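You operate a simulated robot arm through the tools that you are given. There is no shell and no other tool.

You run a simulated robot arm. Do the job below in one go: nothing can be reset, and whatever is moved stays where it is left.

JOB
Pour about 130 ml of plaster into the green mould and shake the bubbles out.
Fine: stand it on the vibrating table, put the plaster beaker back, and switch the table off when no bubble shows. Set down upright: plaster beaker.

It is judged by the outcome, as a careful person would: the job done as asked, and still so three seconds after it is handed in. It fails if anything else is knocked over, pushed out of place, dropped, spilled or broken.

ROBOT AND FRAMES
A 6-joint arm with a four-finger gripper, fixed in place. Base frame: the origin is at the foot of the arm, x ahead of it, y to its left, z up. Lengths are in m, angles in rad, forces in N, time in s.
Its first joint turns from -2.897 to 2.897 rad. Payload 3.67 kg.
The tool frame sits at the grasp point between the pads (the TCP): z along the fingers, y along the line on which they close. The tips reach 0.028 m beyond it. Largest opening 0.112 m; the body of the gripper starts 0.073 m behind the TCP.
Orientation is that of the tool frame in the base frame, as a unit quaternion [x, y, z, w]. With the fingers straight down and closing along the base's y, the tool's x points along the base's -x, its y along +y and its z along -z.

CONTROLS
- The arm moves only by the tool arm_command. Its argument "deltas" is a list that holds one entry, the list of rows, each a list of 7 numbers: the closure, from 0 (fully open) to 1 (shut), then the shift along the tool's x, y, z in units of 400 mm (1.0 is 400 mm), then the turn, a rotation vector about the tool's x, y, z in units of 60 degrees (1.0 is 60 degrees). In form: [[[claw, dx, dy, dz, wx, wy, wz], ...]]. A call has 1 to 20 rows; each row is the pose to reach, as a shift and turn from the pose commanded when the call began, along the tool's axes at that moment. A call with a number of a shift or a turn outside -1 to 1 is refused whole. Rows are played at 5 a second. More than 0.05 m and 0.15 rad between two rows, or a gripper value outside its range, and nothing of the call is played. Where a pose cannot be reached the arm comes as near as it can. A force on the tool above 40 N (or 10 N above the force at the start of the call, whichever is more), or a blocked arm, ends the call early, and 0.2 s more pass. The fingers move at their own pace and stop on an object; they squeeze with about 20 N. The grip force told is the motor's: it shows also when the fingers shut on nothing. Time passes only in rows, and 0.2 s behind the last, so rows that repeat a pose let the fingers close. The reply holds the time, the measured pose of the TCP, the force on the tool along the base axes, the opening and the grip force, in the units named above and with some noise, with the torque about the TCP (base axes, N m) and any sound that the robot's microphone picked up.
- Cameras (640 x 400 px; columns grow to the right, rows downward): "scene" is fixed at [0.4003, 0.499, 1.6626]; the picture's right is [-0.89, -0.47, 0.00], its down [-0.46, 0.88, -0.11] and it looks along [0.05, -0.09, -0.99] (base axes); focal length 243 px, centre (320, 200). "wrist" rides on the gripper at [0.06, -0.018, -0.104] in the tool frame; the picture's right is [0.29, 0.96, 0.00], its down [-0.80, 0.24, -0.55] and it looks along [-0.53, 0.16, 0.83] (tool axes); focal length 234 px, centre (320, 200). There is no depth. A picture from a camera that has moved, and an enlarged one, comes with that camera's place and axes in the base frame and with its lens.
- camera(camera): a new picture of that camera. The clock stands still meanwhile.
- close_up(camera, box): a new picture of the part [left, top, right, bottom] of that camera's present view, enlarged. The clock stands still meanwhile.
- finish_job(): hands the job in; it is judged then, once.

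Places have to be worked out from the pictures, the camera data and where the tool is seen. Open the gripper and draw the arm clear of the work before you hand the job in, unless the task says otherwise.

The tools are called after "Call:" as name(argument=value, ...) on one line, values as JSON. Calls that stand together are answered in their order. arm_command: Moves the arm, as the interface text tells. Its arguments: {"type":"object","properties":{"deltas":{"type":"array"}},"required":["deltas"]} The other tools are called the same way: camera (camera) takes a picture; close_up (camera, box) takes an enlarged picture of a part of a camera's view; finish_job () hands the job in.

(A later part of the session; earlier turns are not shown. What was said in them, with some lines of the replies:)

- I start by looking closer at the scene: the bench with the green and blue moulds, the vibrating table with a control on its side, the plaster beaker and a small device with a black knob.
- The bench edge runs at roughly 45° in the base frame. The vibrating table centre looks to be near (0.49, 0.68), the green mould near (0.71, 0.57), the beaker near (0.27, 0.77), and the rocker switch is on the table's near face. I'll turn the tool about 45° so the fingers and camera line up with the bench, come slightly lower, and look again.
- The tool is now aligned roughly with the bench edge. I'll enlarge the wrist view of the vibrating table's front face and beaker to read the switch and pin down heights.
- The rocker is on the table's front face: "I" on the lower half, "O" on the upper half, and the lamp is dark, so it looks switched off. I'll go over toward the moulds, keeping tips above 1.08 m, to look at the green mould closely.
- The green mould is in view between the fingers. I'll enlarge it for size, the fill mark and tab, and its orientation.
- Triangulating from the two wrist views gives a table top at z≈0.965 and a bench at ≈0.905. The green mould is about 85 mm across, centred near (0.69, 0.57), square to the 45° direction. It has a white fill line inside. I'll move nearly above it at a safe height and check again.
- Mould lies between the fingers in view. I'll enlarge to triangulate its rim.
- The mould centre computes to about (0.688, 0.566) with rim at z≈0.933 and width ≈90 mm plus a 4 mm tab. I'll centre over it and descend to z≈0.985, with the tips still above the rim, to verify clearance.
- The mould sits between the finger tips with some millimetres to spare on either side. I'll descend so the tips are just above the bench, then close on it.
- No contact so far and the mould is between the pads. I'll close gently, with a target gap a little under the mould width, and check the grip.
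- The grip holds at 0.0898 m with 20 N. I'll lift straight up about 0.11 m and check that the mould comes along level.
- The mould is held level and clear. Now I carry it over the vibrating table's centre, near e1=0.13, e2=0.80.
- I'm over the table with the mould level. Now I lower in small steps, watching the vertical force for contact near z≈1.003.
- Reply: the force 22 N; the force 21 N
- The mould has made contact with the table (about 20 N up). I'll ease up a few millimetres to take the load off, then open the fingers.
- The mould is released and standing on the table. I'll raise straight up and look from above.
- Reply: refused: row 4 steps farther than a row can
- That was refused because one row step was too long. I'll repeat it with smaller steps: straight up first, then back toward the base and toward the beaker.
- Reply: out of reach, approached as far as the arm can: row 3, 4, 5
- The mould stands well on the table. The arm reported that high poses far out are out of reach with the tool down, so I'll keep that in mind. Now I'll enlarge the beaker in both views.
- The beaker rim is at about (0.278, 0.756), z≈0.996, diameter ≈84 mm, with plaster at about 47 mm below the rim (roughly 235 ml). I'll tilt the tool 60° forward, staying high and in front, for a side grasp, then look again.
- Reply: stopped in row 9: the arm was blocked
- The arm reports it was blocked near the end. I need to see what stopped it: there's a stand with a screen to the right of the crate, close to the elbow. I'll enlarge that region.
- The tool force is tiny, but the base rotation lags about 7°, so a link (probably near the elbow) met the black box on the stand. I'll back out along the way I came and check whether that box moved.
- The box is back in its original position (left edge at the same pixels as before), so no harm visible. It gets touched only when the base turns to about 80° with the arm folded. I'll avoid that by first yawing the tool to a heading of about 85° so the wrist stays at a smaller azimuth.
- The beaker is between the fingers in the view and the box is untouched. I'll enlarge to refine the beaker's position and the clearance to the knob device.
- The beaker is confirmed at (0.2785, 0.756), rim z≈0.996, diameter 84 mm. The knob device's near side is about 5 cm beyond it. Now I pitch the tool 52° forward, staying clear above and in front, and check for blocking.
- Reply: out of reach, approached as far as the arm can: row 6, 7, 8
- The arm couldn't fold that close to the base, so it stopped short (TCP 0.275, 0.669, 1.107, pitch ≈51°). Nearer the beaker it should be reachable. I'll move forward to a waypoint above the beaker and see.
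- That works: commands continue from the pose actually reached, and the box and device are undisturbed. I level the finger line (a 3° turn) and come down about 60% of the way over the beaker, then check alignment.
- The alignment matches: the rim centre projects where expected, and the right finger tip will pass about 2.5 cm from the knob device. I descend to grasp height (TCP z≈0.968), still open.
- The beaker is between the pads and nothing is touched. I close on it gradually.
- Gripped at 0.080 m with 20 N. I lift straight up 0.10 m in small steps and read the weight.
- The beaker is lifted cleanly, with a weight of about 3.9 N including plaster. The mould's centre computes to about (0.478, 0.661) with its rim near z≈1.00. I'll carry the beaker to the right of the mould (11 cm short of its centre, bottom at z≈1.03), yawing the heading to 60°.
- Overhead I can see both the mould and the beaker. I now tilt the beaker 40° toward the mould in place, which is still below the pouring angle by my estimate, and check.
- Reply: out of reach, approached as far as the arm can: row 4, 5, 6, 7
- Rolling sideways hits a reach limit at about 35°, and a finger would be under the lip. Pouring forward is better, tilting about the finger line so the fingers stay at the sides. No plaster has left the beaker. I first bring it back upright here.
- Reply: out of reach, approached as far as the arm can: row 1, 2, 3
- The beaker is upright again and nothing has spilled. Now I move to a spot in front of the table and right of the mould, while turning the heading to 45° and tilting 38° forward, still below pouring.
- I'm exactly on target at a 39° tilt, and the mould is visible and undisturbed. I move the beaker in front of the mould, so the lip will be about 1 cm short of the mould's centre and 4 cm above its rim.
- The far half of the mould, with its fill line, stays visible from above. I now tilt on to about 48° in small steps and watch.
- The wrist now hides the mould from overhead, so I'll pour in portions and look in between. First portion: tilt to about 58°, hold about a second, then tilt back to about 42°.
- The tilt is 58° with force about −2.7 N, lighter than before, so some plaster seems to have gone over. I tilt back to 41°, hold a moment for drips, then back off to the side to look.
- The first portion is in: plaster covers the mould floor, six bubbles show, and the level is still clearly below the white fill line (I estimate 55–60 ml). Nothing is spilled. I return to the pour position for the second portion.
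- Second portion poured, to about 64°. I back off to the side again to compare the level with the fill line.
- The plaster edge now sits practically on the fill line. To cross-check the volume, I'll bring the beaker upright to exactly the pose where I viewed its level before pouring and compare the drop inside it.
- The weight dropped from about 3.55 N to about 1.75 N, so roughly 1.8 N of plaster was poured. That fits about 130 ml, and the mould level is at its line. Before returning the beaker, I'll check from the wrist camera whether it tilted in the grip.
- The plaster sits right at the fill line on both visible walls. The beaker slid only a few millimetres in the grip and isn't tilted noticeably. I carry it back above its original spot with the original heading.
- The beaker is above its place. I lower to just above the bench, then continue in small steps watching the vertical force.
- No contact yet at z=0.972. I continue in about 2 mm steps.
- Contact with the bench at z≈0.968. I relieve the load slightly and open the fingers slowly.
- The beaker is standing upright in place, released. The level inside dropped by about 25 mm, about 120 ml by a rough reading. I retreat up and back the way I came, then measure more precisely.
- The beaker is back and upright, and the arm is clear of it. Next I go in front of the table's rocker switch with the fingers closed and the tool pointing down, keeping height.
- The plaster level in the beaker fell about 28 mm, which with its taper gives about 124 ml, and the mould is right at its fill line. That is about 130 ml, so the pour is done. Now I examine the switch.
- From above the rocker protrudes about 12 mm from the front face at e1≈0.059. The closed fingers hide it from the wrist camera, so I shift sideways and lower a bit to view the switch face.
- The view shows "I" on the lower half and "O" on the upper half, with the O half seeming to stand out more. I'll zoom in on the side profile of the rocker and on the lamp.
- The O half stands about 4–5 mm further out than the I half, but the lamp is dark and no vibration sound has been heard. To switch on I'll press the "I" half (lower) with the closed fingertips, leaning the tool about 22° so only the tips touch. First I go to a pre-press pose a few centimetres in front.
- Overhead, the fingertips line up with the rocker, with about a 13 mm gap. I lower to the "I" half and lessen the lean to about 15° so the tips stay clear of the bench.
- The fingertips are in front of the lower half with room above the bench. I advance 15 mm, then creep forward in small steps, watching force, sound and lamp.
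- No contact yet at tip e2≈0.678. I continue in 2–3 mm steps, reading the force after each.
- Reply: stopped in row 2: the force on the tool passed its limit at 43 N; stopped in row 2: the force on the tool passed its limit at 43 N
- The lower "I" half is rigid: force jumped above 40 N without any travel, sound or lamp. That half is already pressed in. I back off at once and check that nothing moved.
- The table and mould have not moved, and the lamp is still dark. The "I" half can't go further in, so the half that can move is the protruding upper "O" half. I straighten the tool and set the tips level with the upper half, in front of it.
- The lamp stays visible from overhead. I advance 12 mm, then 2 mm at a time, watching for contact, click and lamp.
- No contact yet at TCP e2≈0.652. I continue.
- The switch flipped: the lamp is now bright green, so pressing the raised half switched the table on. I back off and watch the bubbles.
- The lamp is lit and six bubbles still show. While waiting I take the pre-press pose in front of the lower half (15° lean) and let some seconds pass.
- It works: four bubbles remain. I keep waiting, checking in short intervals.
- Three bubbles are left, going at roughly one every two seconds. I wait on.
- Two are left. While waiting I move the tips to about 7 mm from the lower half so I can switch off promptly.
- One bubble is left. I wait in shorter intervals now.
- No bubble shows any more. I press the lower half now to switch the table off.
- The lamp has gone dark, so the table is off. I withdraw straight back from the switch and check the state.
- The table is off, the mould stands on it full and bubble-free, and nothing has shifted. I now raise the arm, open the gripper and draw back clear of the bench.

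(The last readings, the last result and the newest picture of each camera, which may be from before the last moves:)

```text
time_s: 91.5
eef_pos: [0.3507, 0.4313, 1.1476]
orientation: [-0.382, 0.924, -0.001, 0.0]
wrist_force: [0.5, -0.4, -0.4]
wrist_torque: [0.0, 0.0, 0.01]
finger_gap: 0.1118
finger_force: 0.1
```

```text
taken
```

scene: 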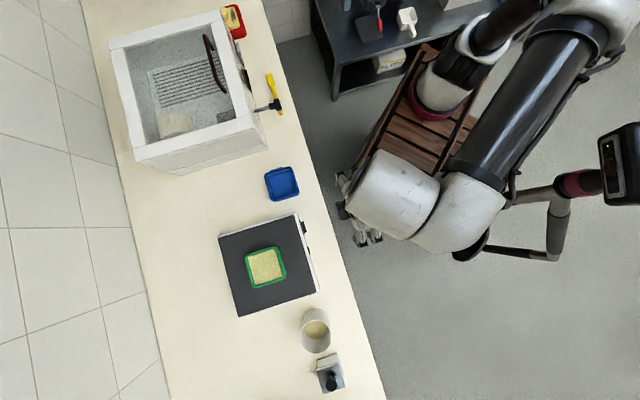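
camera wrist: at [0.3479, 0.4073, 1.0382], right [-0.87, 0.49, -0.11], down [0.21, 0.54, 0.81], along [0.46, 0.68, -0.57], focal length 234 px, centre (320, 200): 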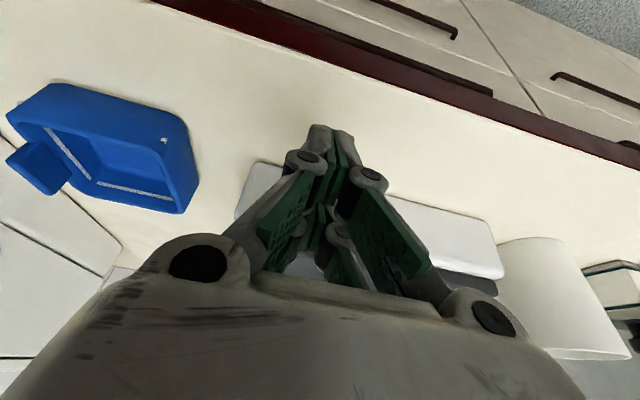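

The gripper is open. I draw the arm a bit further back, near its starting pose, and do a last check of everything.

Call:
arm_command(deltas=[[[0, 0.049, 0.022, -0.0625, 0, 0, 0], [0, 0.097, 0.044, -0.125, 0, 0, 0], [0, 0.146, 0.066, -0.1875, 0, 0, 0], [0, 0.1945, 0.0885, -0.25, 0, 0, 0], [0, 0.1945, 0.0885, -0.25, 0, 0, 0]]])

Call:
camera(camera="scene")

Call:
close_up(camera="scene", box=[238, 240, 294, 290])

Call:
close_up(camera="scene", box=[240, 300, 400, 400])

Call:
close_up(camera="scene", box=[420, 0, 640, 280])

```text
time_s: 92.7
eef_pos: [0.2689, 0.4021, 1.2485]
orientation: [-0.381, 0.924, -0.001, 0.001]
wrist_force: [-0.4, 0.3, 0.3]
wrist_torque: [0.0, -0.01, 0.02]
finger_gap: 0.1121
finger_force: 0.0
```

```text
taken
```

scene: 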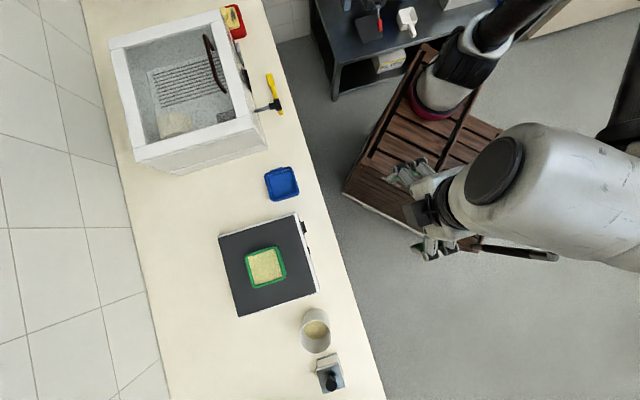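

```text
8.00 times, centred on (266, 265) of scene
camera zoom: at [0.4003, 0.499, 1.6626], right [-0.89, -0.47, 0.0], down [-0.46, 0.88, -0.11], along [0.05, -0.09, -0.99], focal length 1947 px, centre (752, -320)
```

zoom: 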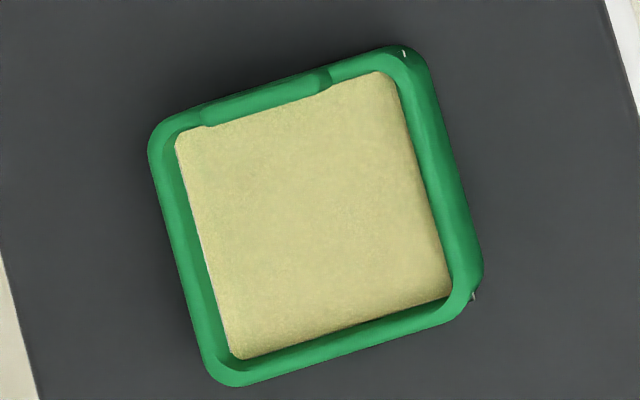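

```text
4.00 times, centred on (320, 350) of scene
camera zoom: at [0.4003, 0.499, 1.6626], right [-0.89, -0.47, 0.0], down [-0.46, 0.88, -0.11], along [0.05, -0.09, -0.99], focal length 974 px, centre (320, -400)
```

zoom: 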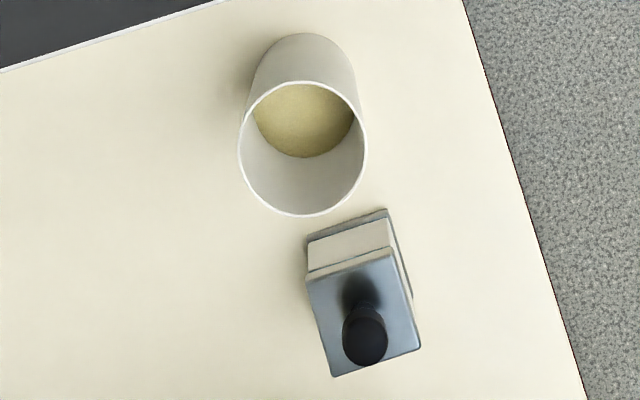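

```text
1.43 times, centred on (530, 140) of scene
camera zoom: at [0.4003, 0.499, 1.6626], right [-0.89, -0.47, 0.0], down [-0.46, 0.88, -0.11], along [0.05, -0.09, -0.99], focal length 348 px, centre (20, 286)
```

zoom: 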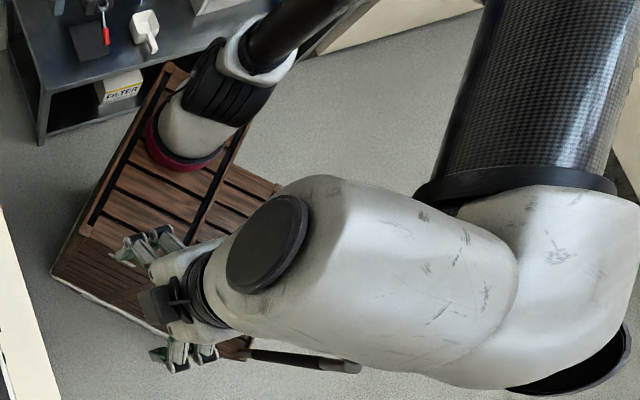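

The checks are good:
- **Mould:** it stands on the table, filled to the line, with no bubbles.
- **Table:** it is switched off.
- **Beaker:** it is upright in its place.
- **Surroundings:** the blue mould, knob device and everything else are where they were.
- **Arm:** the gripper is open and the arm is clear.

I hand the job in.

Call:
finish_job()

```text
The job is handed in.
```

I poured about 125 ml of plaster into the green mould, and no bubbles show any more. I have handed the job in and don't have the verdict yet.

- **Mould:** it stands in the middle of the vibrating table. The plaster is level with the white fill line inside. The 125 ml figure comes from the drop in the beaker, give or take about 12 ml.
- **Bubbles:** six showed after pouring. The last one was gone about 13 seconds after I switched the table on.
- **Vibrating table:** it is off and the lamp is dark. The switch markings seem reversed: the "O" half turned it on and the "I" half turned it off. My first press on "I" went slightly over 40 N, but the table and mould did not shift.
- **Plaster beaker:** it is upright, within about 4 mm of where it started. I saw no spills.
- **Floor stand behind the arm:** the arm was stopped once on the way to the beaker, probably by brushing the black box on this stand. The box looked out of place in that picture. In the next picture it was back where it had been. In the final pictures the arm hid it, so I could not check it again at the end.

The gripper is open and the arm is clear of the bench. The blue mould and the knob device were not moved.
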